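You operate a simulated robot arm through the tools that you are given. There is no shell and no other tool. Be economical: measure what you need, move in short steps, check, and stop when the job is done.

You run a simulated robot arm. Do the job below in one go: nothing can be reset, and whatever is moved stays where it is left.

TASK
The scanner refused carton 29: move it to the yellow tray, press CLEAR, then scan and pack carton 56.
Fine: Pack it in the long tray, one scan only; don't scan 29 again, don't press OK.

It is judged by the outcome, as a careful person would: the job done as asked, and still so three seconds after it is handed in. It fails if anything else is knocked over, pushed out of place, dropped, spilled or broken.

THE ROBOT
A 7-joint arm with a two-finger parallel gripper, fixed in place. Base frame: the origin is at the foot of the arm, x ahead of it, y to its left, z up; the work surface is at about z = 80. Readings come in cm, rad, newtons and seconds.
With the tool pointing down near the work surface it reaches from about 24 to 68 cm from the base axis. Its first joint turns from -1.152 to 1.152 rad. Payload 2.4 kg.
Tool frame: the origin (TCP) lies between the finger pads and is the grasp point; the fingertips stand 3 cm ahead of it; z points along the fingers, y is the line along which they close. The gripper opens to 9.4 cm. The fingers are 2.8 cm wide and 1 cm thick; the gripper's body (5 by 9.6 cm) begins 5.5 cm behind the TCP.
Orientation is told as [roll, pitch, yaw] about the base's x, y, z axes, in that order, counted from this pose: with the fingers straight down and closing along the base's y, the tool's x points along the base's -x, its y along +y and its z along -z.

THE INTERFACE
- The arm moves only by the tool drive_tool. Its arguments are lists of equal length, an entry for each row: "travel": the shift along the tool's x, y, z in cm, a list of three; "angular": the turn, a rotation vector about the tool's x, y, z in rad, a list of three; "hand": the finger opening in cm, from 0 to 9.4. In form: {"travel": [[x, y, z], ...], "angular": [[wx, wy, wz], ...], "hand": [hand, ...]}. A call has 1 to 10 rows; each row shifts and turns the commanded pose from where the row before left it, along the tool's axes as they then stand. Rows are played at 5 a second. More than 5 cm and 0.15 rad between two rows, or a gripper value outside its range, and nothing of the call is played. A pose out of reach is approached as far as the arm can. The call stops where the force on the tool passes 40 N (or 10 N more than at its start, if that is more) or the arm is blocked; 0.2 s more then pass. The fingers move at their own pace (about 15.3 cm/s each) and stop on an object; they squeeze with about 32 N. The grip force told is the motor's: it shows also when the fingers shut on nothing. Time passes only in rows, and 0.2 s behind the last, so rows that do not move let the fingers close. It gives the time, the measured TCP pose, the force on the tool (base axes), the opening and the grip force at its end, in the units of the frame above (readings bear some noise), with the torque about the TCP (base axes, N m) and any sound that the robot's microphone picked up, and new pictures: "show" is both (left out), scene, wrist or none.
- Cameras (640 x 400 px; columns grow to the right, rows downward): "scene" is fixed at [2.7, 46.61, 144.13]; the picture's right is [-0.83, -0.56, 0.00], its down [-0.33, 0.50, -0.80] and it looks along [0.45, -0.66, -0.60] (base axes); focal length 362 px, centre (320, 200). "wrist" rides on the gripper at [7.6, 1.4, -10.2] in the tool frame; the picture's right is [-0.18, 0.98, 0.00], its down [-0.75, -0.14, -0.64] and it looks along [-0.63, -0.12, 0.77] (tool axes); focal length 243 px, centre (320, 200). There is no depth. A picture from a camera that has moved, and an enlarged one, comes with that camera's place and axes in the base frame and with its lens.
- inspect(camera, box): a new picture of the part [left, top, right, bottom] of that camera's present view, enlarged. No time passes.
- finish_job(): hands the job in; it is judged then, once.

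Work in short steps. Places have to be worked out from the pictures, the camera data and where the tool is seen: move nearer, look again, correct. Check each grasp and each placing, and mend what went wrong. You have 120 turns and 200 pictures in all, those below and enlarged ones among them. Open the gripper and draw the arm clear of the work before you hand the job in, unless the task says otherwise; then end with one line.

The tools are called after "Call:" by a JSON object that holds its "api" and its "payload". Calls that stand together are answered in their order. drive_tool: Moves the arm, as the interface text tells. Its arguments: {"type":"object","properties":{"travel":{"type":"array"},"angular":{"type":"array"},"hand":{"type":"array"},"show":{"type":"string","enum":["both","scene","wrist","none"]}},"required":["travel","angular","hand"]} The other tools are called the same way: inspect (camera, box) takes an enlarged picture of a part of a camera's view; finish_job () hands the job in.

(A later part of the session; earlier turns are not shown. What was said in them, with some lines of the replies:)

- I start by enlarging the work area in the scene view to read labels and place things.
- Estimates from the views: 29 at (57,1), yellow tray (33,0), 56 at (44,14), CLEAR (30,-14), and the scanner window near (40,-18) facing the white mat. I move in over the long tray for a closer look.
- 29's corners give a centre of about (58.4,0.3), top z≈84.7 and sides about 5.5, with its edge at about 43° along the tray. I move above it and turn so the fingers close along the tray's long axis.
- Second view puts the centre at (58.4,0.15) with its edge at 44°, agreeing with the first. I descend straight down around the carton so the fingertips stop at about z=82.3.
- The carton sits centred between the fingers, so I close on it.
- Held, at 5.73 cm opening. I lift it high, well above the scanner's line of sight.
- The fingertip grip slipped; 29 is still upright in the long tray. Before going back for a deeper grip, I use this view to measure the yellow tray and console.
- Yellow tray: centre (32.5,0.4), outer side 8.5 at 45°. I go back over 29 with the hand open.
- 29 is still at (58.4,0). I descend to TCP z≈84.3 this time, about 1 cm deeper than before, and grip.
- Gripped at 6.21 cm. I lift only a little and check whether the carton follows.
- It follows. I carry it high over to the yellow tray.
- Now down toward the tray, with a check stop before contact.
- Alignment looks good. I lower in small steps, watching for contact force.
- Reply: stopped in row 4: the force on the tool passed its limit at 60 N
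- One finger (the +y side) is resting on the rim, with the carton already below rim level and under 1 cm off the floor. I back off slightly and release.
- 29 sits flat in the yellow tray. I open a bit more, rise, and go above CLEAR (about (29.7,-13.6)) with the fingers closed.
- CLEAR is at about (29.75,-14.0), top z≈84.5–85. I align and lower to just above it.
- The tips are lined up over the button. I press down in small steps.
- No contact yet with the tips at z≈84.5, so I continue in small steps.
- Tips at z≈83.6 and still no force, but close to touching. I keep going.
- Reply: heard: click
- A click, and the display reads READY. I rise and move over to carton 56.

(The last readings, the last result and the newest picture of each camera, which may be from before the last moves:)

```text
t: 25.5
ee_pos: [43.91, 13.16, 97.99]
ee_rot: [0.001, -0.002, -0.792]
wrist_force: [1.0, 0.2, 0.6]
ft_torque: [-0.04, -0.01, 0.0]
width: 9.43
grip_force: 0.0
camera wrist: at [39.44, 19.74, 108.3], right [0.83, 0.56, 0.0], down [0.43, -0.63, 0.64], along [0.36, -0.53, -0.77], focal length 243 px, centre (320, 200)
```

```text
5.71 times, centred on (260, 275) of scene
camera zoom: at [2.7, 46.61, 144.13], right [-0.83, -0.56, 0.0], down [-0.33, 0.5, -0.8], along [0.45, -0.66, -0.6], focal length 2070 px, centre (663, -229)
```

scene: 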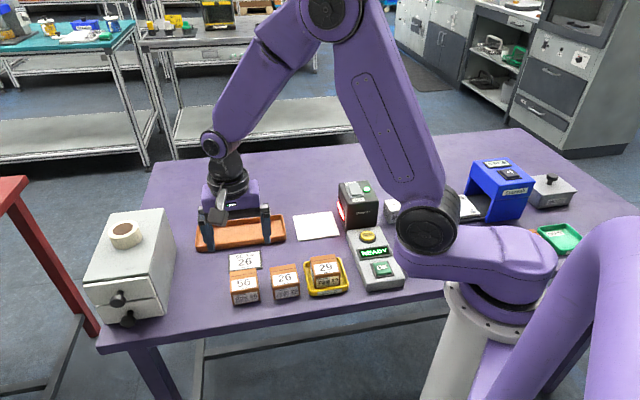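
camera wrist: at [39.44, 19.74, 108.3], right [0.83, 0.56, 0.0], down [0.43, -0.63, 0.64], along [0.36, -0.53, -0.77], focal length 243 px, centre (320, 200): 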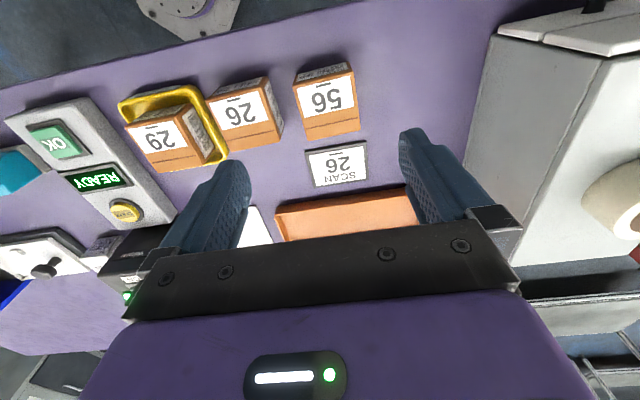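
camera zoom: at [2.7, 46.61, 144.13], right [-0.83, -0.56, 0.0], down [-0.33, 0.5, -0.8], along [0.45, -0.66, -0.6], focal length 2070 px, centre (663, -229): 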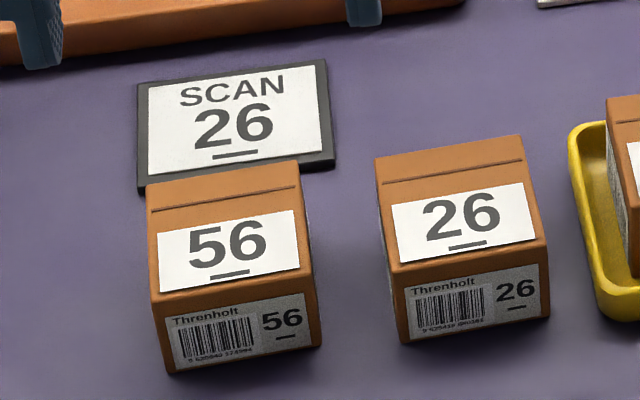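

56 is centred at (44.75,13.4), edge at about 47°, with a gap of about 2.4 cm to carton 26. I align, limit the opening to 7.4 so the finger fits the gap, and lower partway.

Call:
{"api": "drive_tool", "payload": {"travel": [[-0.38, 0.8, 2], [0, 0, 3], [0, 0, 3], [0, 0, 0]], "angular": [[0, 0, -0.045], [0, 0, 0], [0, 0, 0], [0, 0, 0]], "hand": [7.4, 7.4, 7.4, 7.4]}}

Call:
{"api": "inspect", "payload": {"camera": "wrist", "box": [180, 60, 460, 240]}}

Call:
{"api": "inspect", "payload": {"camera": "scene", "box": [210, 210, 320, 310]}}

```text
t: 26.5
ee_pos: [44.9, 13.5, 90.25]
ee_rot: [0.0, -0.002, -0.749]
wrist_force: [-0.7, 0.4, -0.5]
ft_torque: [-0.03, 0.02, 0.04]
width: 7.41
grip_force: 0.1
camera wrist: at [40.14, 19.77, 100.51], right [0.8, 0.6, 0.0], down [0.46, -0.61, 0.64], along [0.39, -0.52, -0.77], focal length 243 px, centre (320, 200)
```

scene: 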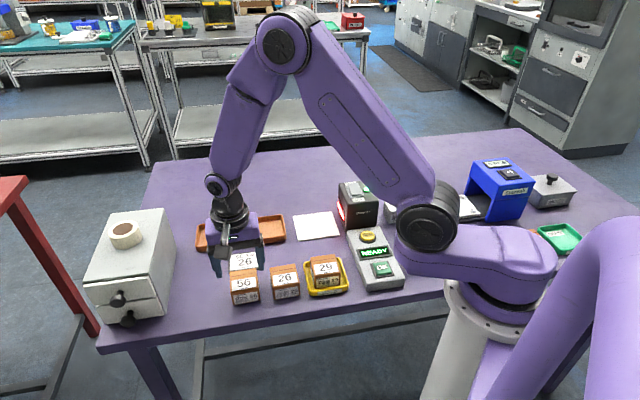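
wrist: 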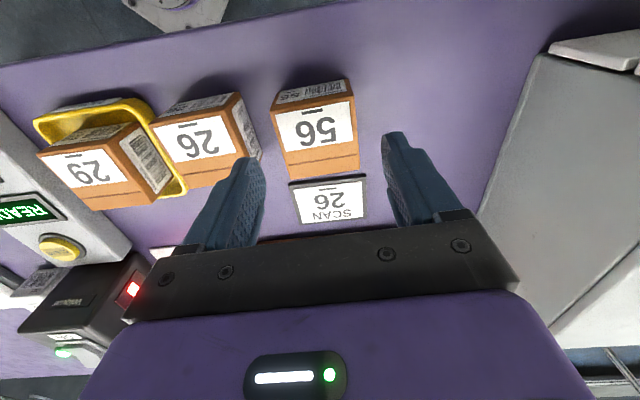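

```text
2.22 times, centred on (320, 150) of wrist
camera zoom: at [40.14, 19.77, 100.51], right [0.8, 0.6, 0.0], down [0.46, -0.61, 0.64], along [0.39, -0.52, -0.77], focal length 539 px, centre (320, 311)
```

zoom: 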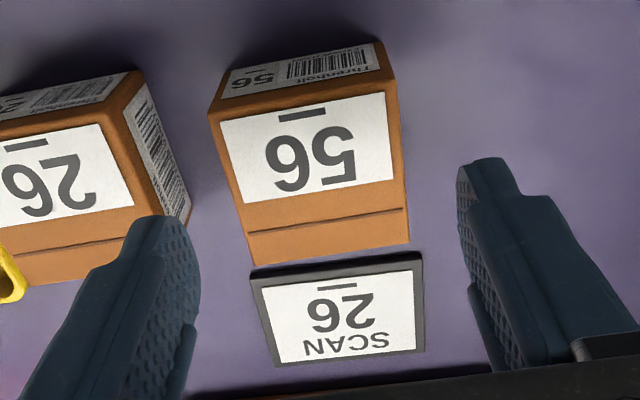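

```text
4.00 times, centred on (265, 260) of scene
camera zoom: at [2.7, 46.61, 144.13], right [-0.83, -0.56, 0.0], down [-0.33, 0.5, -0.8], along [0.45, -0.66, -0.6], focal length 1449 px, centre (540, -40)
```

zoom: 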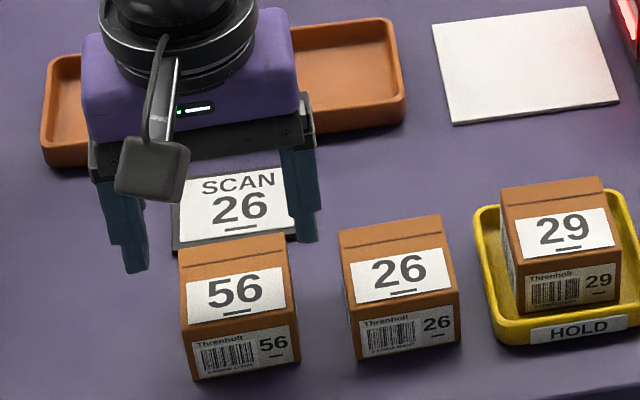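

Alignment is confirmed within 0.2 cm. I make a small correction and descend gently around 56.

Call:
{"api": "drive_tool", "payload": {"travel": [[0, -0.2, 2], [0, 0, 2], [0, 0, 1.5], [0, 0, 1.1], [0, 0, 0]], "angular": [[0, 0, 0], [0, 0, 0], [0, 0, 0], [0, 0, 0], [0, 0, 0]], "hand": [7.4, 7.4, 7.4, 7.4, 7.4]}}

Call:
{"api": "inspect", "payload": {"camera": "scene", "box": [210, 210, 320, 310]}}

```text
t: 27.7
ee_pos: [44.84, 13.28, 83.43]
ee_rot: [0.001, -0.005, -0.745]
wrist_force: [0.5, 0.8, -0.4]
ft_torque: [0.0, 0.01, 0.01]
width: 7.41
grip_force: 0.0
camera wrist: at [40.09, 19.57, 93.77], right [0.8, 0.6, 0.0], down [0.46, -0.61, 0.64], along [0.39, -0.52, -0.77], focal length 243 px, centre (320, 200)
```

scene: 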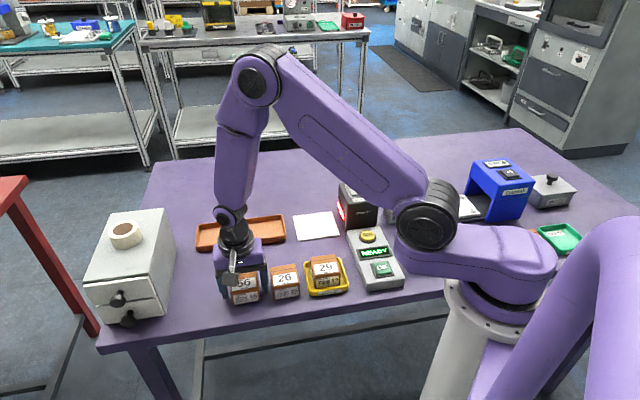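
wrist: 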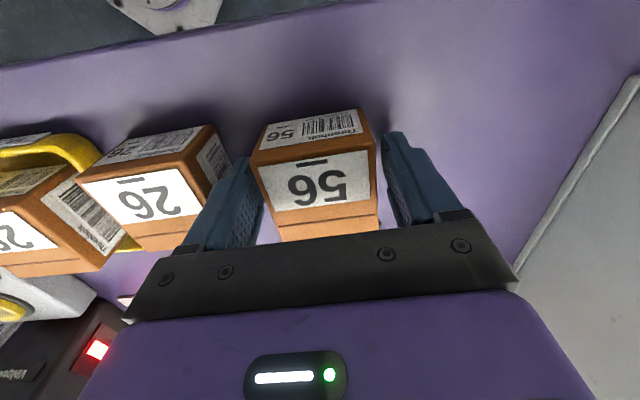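

```text
4.00 times, centred on (265, 260) of scene
camera zoom: at [2.7, 46.61, 144.13], right [-0.83, -0.56, 0.0], down [-0.33, 0.5, -0.8], along [0.45, -0.66, -0.6], focal length 1449 px, centre (540, -40)
```

zoom: 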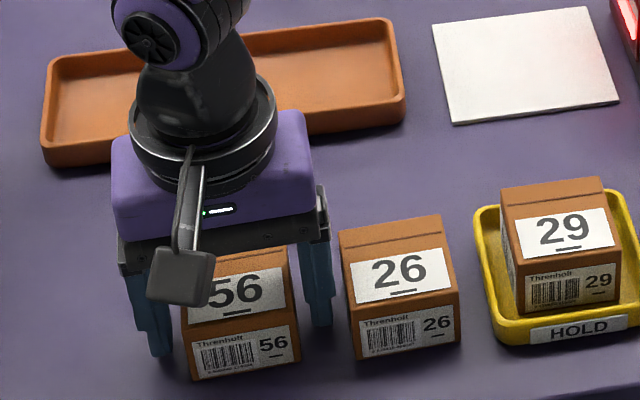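

Fingers are clear of 26 on both sides of 56. I close and lift slightly to test the grip.

Call:
{"api": "drive_tool", "payload": {"travel": [[0, 0, 0], [0, 0, 0], [0, 0, 0], [0, 0, -1], [0, 0, -2]], "angular": [[0, 0, 0], [0, 0, 0], [0, 0, 0], [0, 0, 0], [0, 0, 0]], "hand": [0, 0, 0, 0, 0], "show": "none"}}

Call:
{"api": "inspect", "payload": {"camera": "scene", "box": [210, 210, 320, 310]}}

Call:
{"api": "inspect", "payload": {"camera": "wrist", "box": [0, 60, 460, 380]}}

```text
t: 28.9
ee_pos: [44.77, 13.38, 86.46]
ee_rot: [0.001, -0.002, -0.746]
wrist_force: [-0.3, 0.2, -1.3]
ft_torque: [0.0, 0.01, -0.01]
width: 6.2
grip_force: 31.9
```

```text
4.00 times, centred on (265, 260) of scene
camera zoom: at [2.7, 46.61, 144.13], right [-0.83, -0.56, 0.0], down [-0.33, 0.5, -0.8], along [0.45, -0.66, -0.6], focal length 1449 px, centre (540, -40)
```

zoom: 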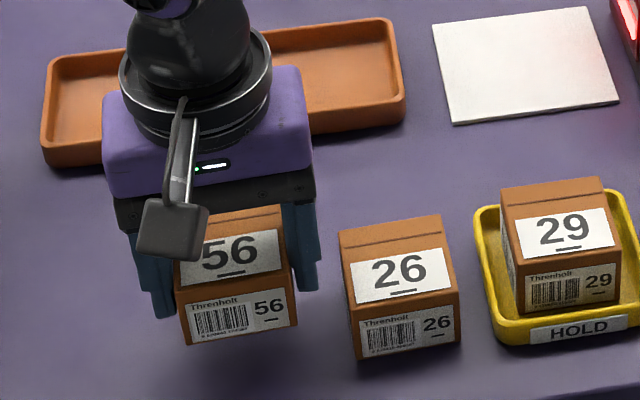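

```text
1.25 times, centred on (230, 220) of wrist
camera zoom: at [39.98, 19.56, 96.82], right [0.8, 0.6, 0.0], down [0.46, -0.61, 0.64], along [0.39, -0.52, -0.77], focal length 303 px, centre (432, 175)
```

zoom: 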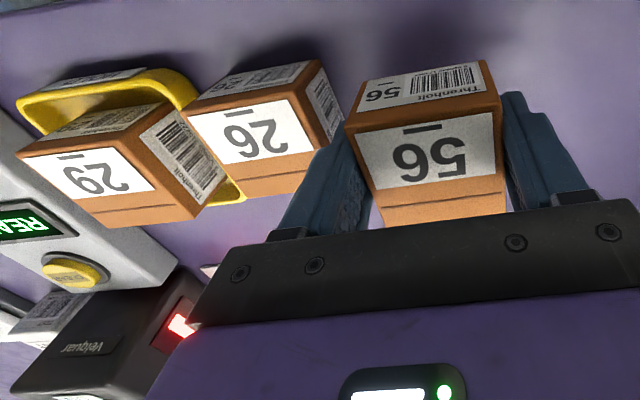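

56 is held (6.20 cm). The scanner window is at about (40,-18.5,84), facing (0.7,0.7) over the mat, top at about 90. I lift and move to a spot well outside the mat before turning.

Call:
{"api": "drive_tool", "payload": {"travel": [[0, 0, -4], [0, 0, -5], [0, 0, -5], [-3.78, -1.55, 0], [-3.78, -1.55, 0], [-3.78, -1.55, 0], [-3.78, -1.55, 0], [-3.78, -1.55, 0]], "angular": [[0, 0, 0], [0, 0, 0], [0, 0, 0], [0, 0, 0], [0, 0, 0], [0, 0, 0], [0, 0, 0], [0, 0, 0]], "hand": [0, 0, 0, 0, 0, 0, 0, 0], "show": "none"}}

Call:
{"api": "drive_tool", "payload": {"travel": [[0, 0, 0], [0, 0, 0], [0, 0, 0], [0, 0, 0], [0, 0, 0], [0, 0, 0], [0, 0, 0], [0, 0, 0], [0, 0, 0], [0, 0, 0]], "angular": [[0, 0, -0.149], [0, 0, -0.149], [0, 0, -0.149], [0, 0, -0.149], [0, 0, -0.149], [0, 0, -0.149], [0, 0, -0.149], [0, 0, -0.149], [0, 0, -0.149], [0, 0, -0.149]], "hand": [0, 0, 0, 0, 0, 0, 0, 0, 0, 0]}}

```text
t: 30.7
ee_pos: [53.4, -5.16, 100.53]
ee_rot: [0.0, -0.002, -0.745]
wrist_force: [-0.8, 0.3, -1.8]
ft_torque: [0.0, 0.03, -0.02]
width: 6.22
grip_force: 32.0
```

```text
t: 32.9
ee_pos: [53.43, -5.09, 100.6]
ee_rot: [-0.004, 0.0, 0.749]
wrist_force: [0.3, -0.5, -0.8]
ft_torque: [-0.02, -0.02, -0.04]
width: 6.21
grip_force: 31.9
camera wrist: at [46.7, -9.19, 110.88], right [-0.53, 0.85, 0.0], down [0.65, 0.41, 0.64], along [0.54, 0.34, -0.77], focal length 243 px, centre (320, 200)
```

scene: 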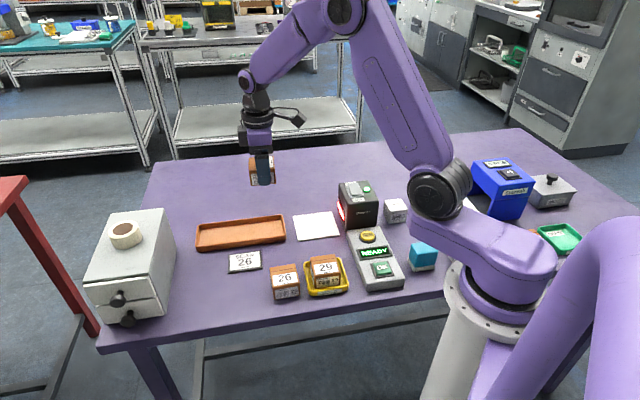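
wrist: 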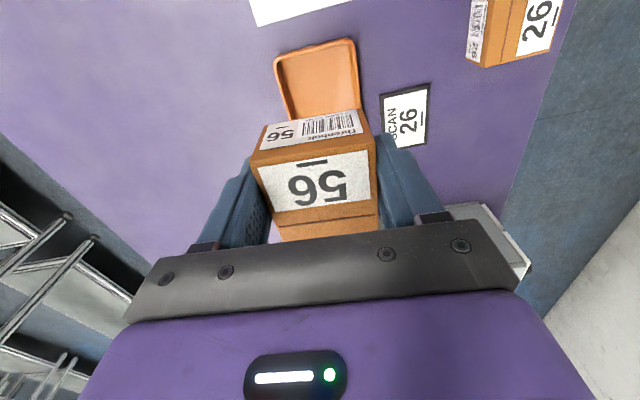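

On the window's centreline, about 19 cm out. I move in to about 11 cm and lower to scanning height.

Call:
{"api": "drive_tool", "payload": {"travel": [[0, 0, 0], [4, 0, 0], [4, 0, 0], [0, 0, 4], [0, 0, 4], [0, 0, 4]], "angular": [[0, 0, -0.035], [0, 0, 0], [0, 0, 0], [0, 0, 0], [0, 0, 0], [0, 0, 0]], "hand": [0, 0, 0, 0, 0, 0]}}

Call:
{"api": "inspect", "payload": {"camera": "scene", "box": [230, 120, 430, 270]}}

```text
t: 34.3
ee_pos: [47.7, -10.82, 88.15]
ee_rot: [-0.002, -0.001, 0.781]
wrist_force: [-0.8, 0.0, -1.9]
ft_torque: [0.01, 0.0, 0.01]
width: 6.17
grip_force: 32.3
camera wrist: at [41.09, -15.05, 98.52], right [-0.56, 0.83, 0.0], down [0.63, 0.43, 0.64], along [0.53, 0.36, -0.77], focal length 243 px, centre (320, 200)
```

scene: 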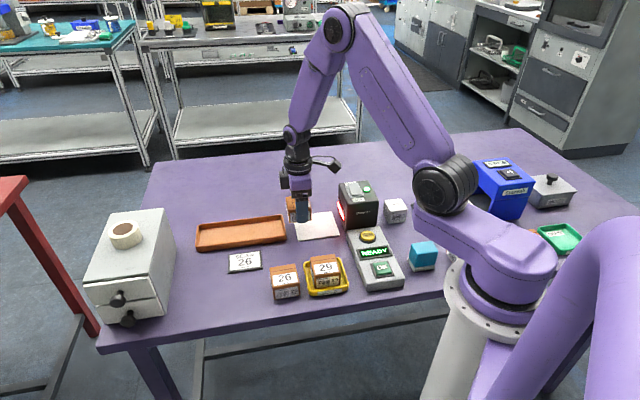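
wrist: 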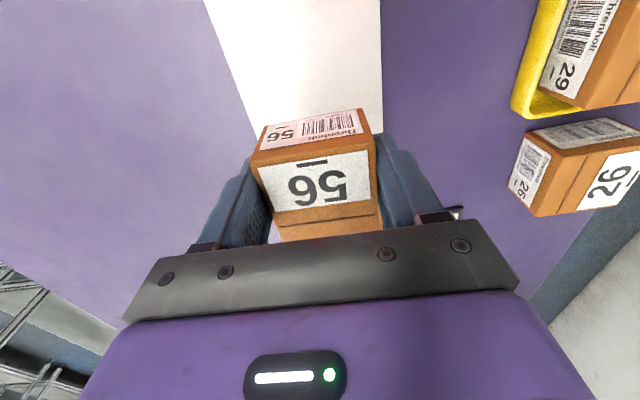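

```text
2.67 times, centred on (330, 195) of scene
camera zoom: at [2.7, 46.61, 144.13], right [-0.83, -0.56, 0.0], down [-0.33, 0.5, -0.8], along [0.45, -0.66, -0.6], focal length 966 px, centre (293, 213)
```

zoom: 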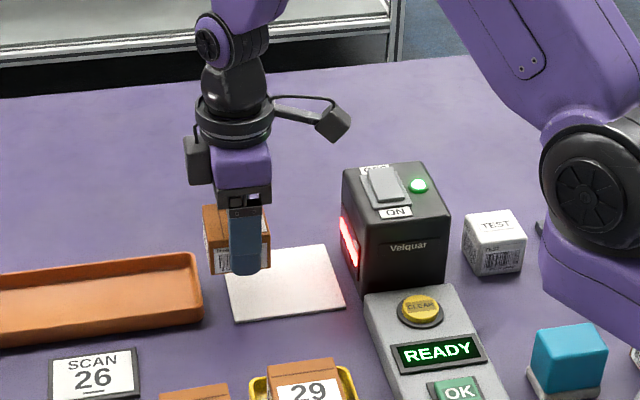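

Still READY and the camera arm clears the scanner. I lower to z≈85.

Call:
{"api": "drive_tool", "payload": {"travel": [[0, 0, 1.5], [0, 0, 1.5], [0, 0, 0]], "angular": [[0, 0, 0], [0, 0, 0], [0, 0, 0]], "hand": [0, 0, 0], "show": "none"}}

Call:
{"api": "inspect", "payload": {"camera": "scene", "box": [230, 120, 430, 270]}}

```text
t: 35.1
ee_pos: [47.74, -10.79, 85.36]
ee_rot: [-0.002, -0.003, 0.781]
wrist_force: [0.4, -0.3, -1.2]
ft_torque: [-0.02, 0.02, 0.04]
width: 6.2
grip_force: 31.9
```

```text
2.67 times, centred on (330, 195) of scene
camera zoom: at [2.7, 46.61, 144.13], right [-0.83, -0.56, 0.0], down [-0.33, 0.5, -0.8], along [0.45, -0.66, -0.6], focal length 966 px, centre (293, 213)
```

zoom: 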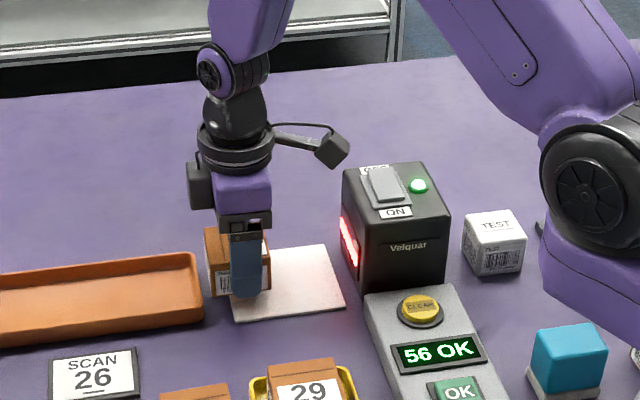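

Display reads "56 OK", a single scan. I lift straight out of the scan zone, then back away to above the long tray.

Call:
{"api": "drive_tool", "payload": {"travel": [[0, 0, -5], [0, 0, -5], [0, 0, -5], [-3.87, 0, 0], [-3.87, 0, 0], [-3.87, 0, 0], [-3.87, 0, 0]], "angular": [[0, 0, 0], [0, 0, 0], [0, 0, 0], [0, 0, 0], [0, 0, 0], [0, 0, 0], [0, 0, 0.077]], "hand": [0, 0, 0, 0, 0, 0, 0], "show": "none"}}

Call:
{"api": "drive_tool", "payload": {"travel": [[0, 0, 0], [0, 0, 0], [0, 0, 0], [0, 0, 0], [0, 0, 0], [0, 0, 0], [0, 0, 0], [0, 0, 0], [0, 0, 0], [0, 0, 0]], "angular": [[0, 0, 0.149], [0, 0, 0.149], [0, 0, 0.149], [0, 0, 0.149], [0, 0, 0.149], [0, 0, 0.149], [0, 0, 0.149], [0, 0, 0.149], [0, 0, 0.149], [0, 0, 0.149]], "hand": [0, 0, 0, 0, 0, 0, 0, 0, 0, 0]}}

Call:
{"api": "inspect", "payload": {"camera": "scene", "box": [320, 170, 440, 290]}}

```text
t: 36.7
ee_pos: [58.88, 0.27, 100.68]
ee_rot: [-0.002, -0.002, 0.702]
wrist_force: [-0.3, 0.6, -1.4]
ft_torque: [-0.02, -0.01, -0.01]
width: 6.2
grip_force: 32.0
```

```text
t: 38.9
ee_pos: [58.71, 0.14, 100.54]
ee_rot: [0.002, -0.002, -0.79]
wrist_force: [-0.5, 0.7, -1.8]
ft_torque: [-0.02, 0.05, 0.0]
width: 6.18
grip_force: 31.7
camera wrist: at [54.23, 6.6, 110.84], right [0.83, 0.56, 0.0], down [0.43, -0.63, 0.64], along [0.36, -0.53, -0.77], focal length 243 px, centre (320, 200)
```

scene: 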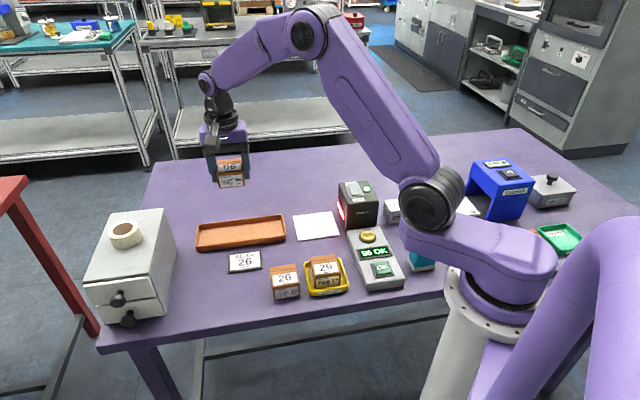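
wrist: 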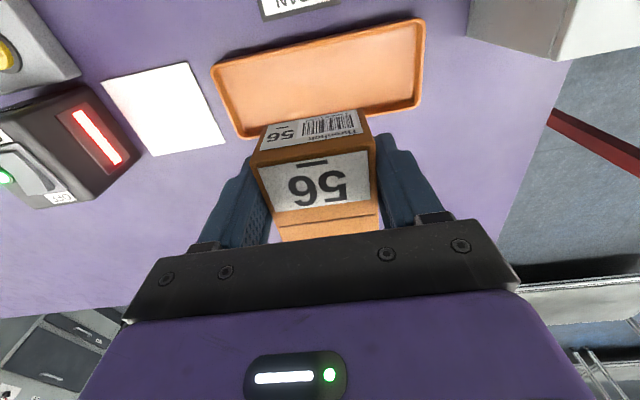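

```text
3.33 times, centred on (380, 230) of scene
camera zoom: at [2.7, 46.61, 144.13], right [-0.83, -0.56, 0.0], down [-0.33, 0.5, -0.8], along [0.45, -0.66, -0.6], focal length 1207 px, centre (120, 100)
```

zoom: 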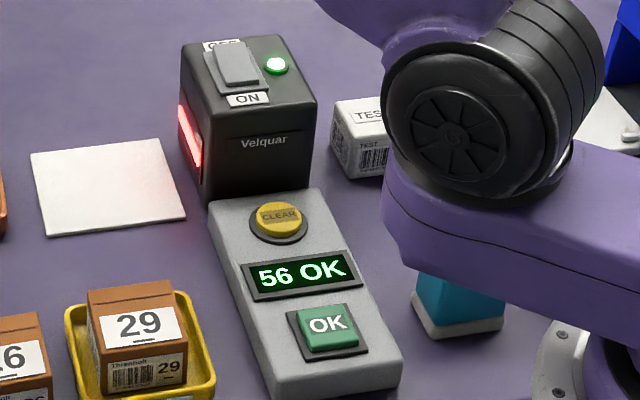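

Still "56 OK". I lower toward the tray centre and check.

Call:
{"api": "drive_tool", "payload": {"travel": [[0, 0, 4], [0, 0, 4], [0, 0, 4], [0, 0, 0]], "angular": [[0, 0, 0], [0, 0, 0], [0, 0, 0], [0, 0, 0]], "hand": [0, 0, 0, 0], "show": "wrist"}}

Call:
{"api": "inspect", "payload": {"camera": "scene", "box": [180, 160, 320, 270]}}

```text
t: 39.9
ee_pos: [58.62, 0.1, 88.58]
ee_rot: [0.002, -0.004, -0.788]
wrist_force: [0.8, 0.9, -2.1]
ft_torque: [0.04, 0.0, 0.02]
width: 6.19
grip_force: 32.2
camera wrist: at [54.16, 6.65, 98.78], right [0.83, 0.56, 0.0], down [0.43, -0.63, 0.64], along [0.36, -0.53, -0.77], focal length 243 px, centre (320, 200)
```

wrist: 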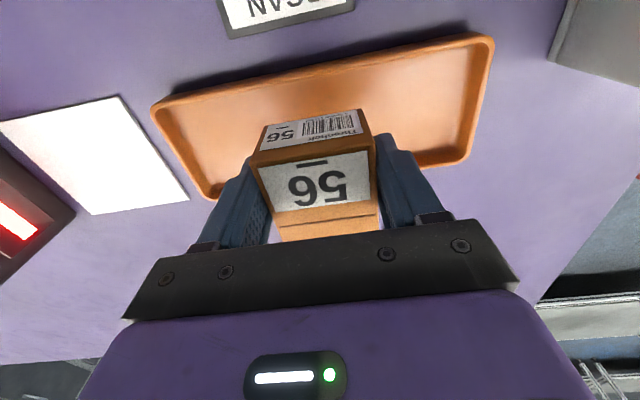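

```text
3.64 times, centred on (250, 215) of scene
camera zoom: at [2.7, 46.61, 144.13], right [-0.83, -0.56, 0.0], down [-0.33, 0.5, -0.8], along [0.45, -0.66, -0.6], focal length 1317 px, centre (574, 146)
```

zoom: 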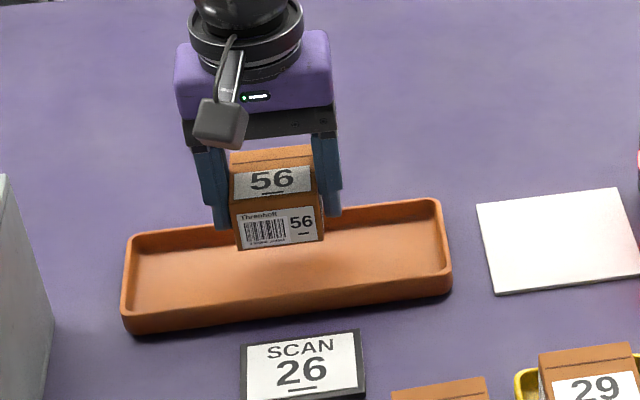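

Centred on the tray across its width in both views. I lower gently to the floor of the tray.

Call:
{"api": "drive_tool", "payload": {"travel": [[0, 0, 2], [0, 0, 1.5], [0, 0, 0.5], [0, 0, 0.3], [0, 0, 0]], "angular": [[0, 0, 0], [0, 0, 0], [0, 0, 0], [0, 0, 0], [0, 0, 0]], "hand": [0, 0, 0, 0, 0], "show": "wrist"}}

Call:
{"api": "inspect", "payload": {"camera": "scene", "box": [180, 160, 320, 270]}}

```text
t: 41.1
ee_pos: [58.73, 0.07, 84.31]
ee_rot: [0.002, -0.005, -0.787]
wrist_force: [1.0, 0.5, -1.7]
ft_torque: [0.05, 0.0, -0.02]
width: 6.22
grip_force: 31.9
camera wrist: at [54.26, 6.6, 94.57], right [0.83, 0.56, 0.0], down [0.43, -0.63, 0.64], along [0.36, -0.53, -0.77], focal length 243 px, centre (320, 200)
```

wrist: 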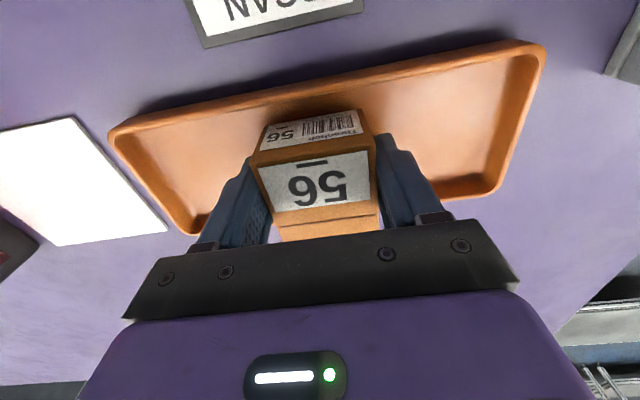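

```text
3.64 times, centred on (250, 215) of scene
camera zoom: at [2.7, 46.61, 144.13], right [-0.83, -0.56, 0.0], down [-0.33, 0.5, -0.8], along [0.45, -0.66, -0.6], focal length 1317 px, centre (574, 146)
```

zoom: 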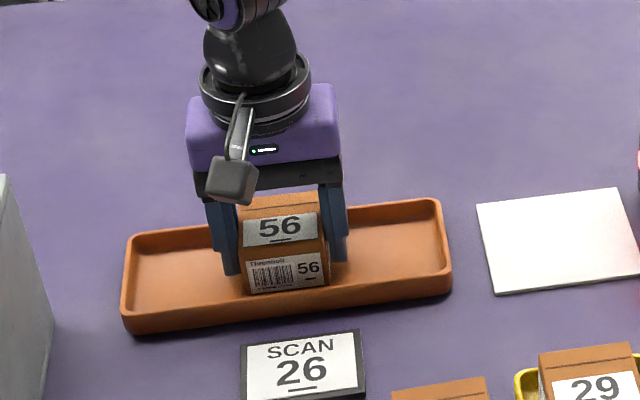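

No contact yet; a few more small steps until it touches.

Call:
{"api": "drive_tool", "payload": {"travel": [[0, 0, 0.15], [0, 0, 0.15], [0, 0, 0.1], [0, 0, 0]], "angular": [[0, 0, 0], [0, 0, 0], [0, 0, 0], [0, 0, 0]], "hand": [0, 0, 0, 0], "show": "none"}}

```text
t: 42.1
ee_pos: [58.78, 0.01, 83.93]
ee_rot: [0.001, -0.003, -0.787]
wrist_force: [-3.8, -0.5, 13.4]
ft_torque: [-0.19, 0.34, 0.0]
width: 6.19
grip_force: 32.1
```

Contact with the floor at z≈83.9, as expected. I release and rise.

Call:
{"api": "drive_tool", "payload": {"travel": [[0, 0, -0.05], [0, 0, 0], [0, 0, 0], [0, 0, -2], [0, 0, -4], [0, 0, -5], [0, 0, -5]], "angular": [[0, 0, 0], [0, 0, 0], [0, 0, 0], [0, 0, 0], [0, 0, 0], [0, 0, 0], [0, 0, 0]], "hand": [7.6, 7.6, 7.6, 7.6, 8.5, 9, 9.4]}}

Call:
{"api": "inspect", "payload": {"camera": "scene", "box": [180, 160, 430, 320]}}

```text
t: 43.7
ee_pos: [58.54, 0.09, 99.9]
ee_rot: [0.001, -0.001, -0.786]
wrist_force: [0.3, -0.9, -0.3]
ft_torque: [-0.01, 0.02, 0.01]
width: 9.38
grip_force: 0.0
camera wrist: at [54.12, 6.45, 110.27], right [0.83, 0.56, 0.0], down [0.43, -0.63, 0.64], along [0.36, -0.53, -0.77], focal length 243 px, centre (320, 200)
```

scene: 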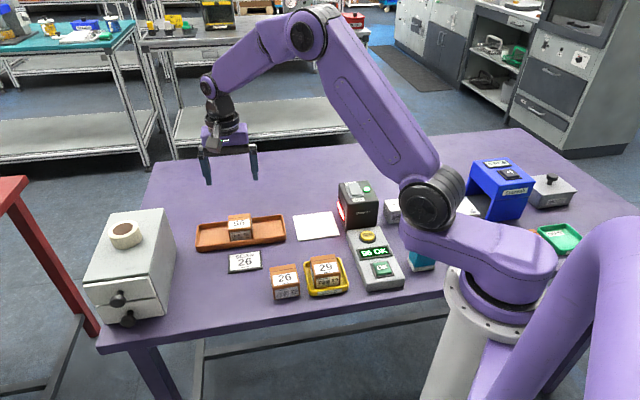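
wrist: 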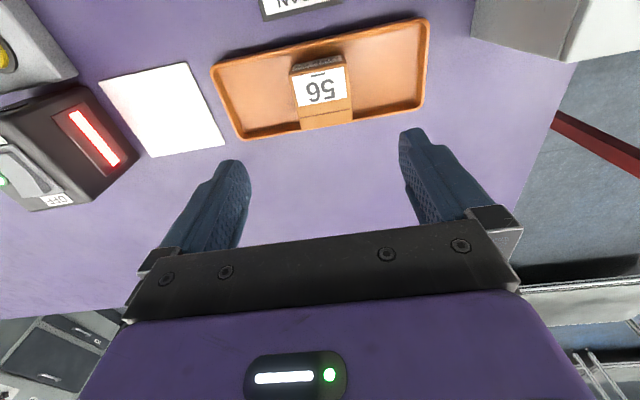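

```text
2.50 times, centred on (305, 240) of scene
camera zoom: at [2.7, 46.61, 144.13], right [-0.83, -0.56, 0.0], down [-0.33, 0.5, -0.8], along [0.45, -0.66, -0.6], focal length 906 px, centre (358, 100)
```

zoom: 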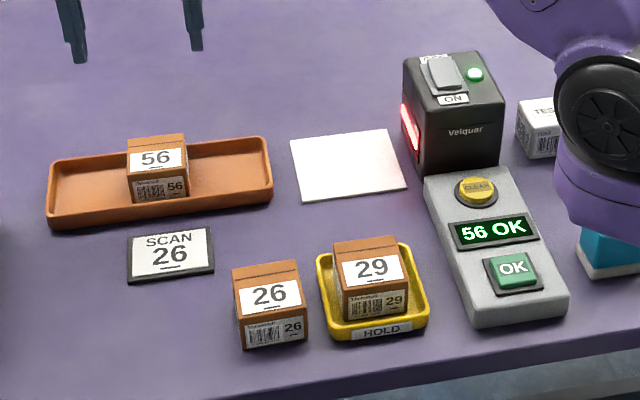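

56 sits flat in the long tray, 29 is in the yellow tray, the display shows 56 OK, and the arm is clear and open. I hand the job in.

Call:
{"api": "finish_job", "payload": {}}

```text
The job is handed in.
```

Carton 29 is in the yellow tray, CLEAR was pressed, and carton 56 was scanned once ("56 OK") and packed in the long tray; OK was not pressed and 29 was not rescanned. The card on the table reads "SCAN 26", but I scanned 56 as you asked.
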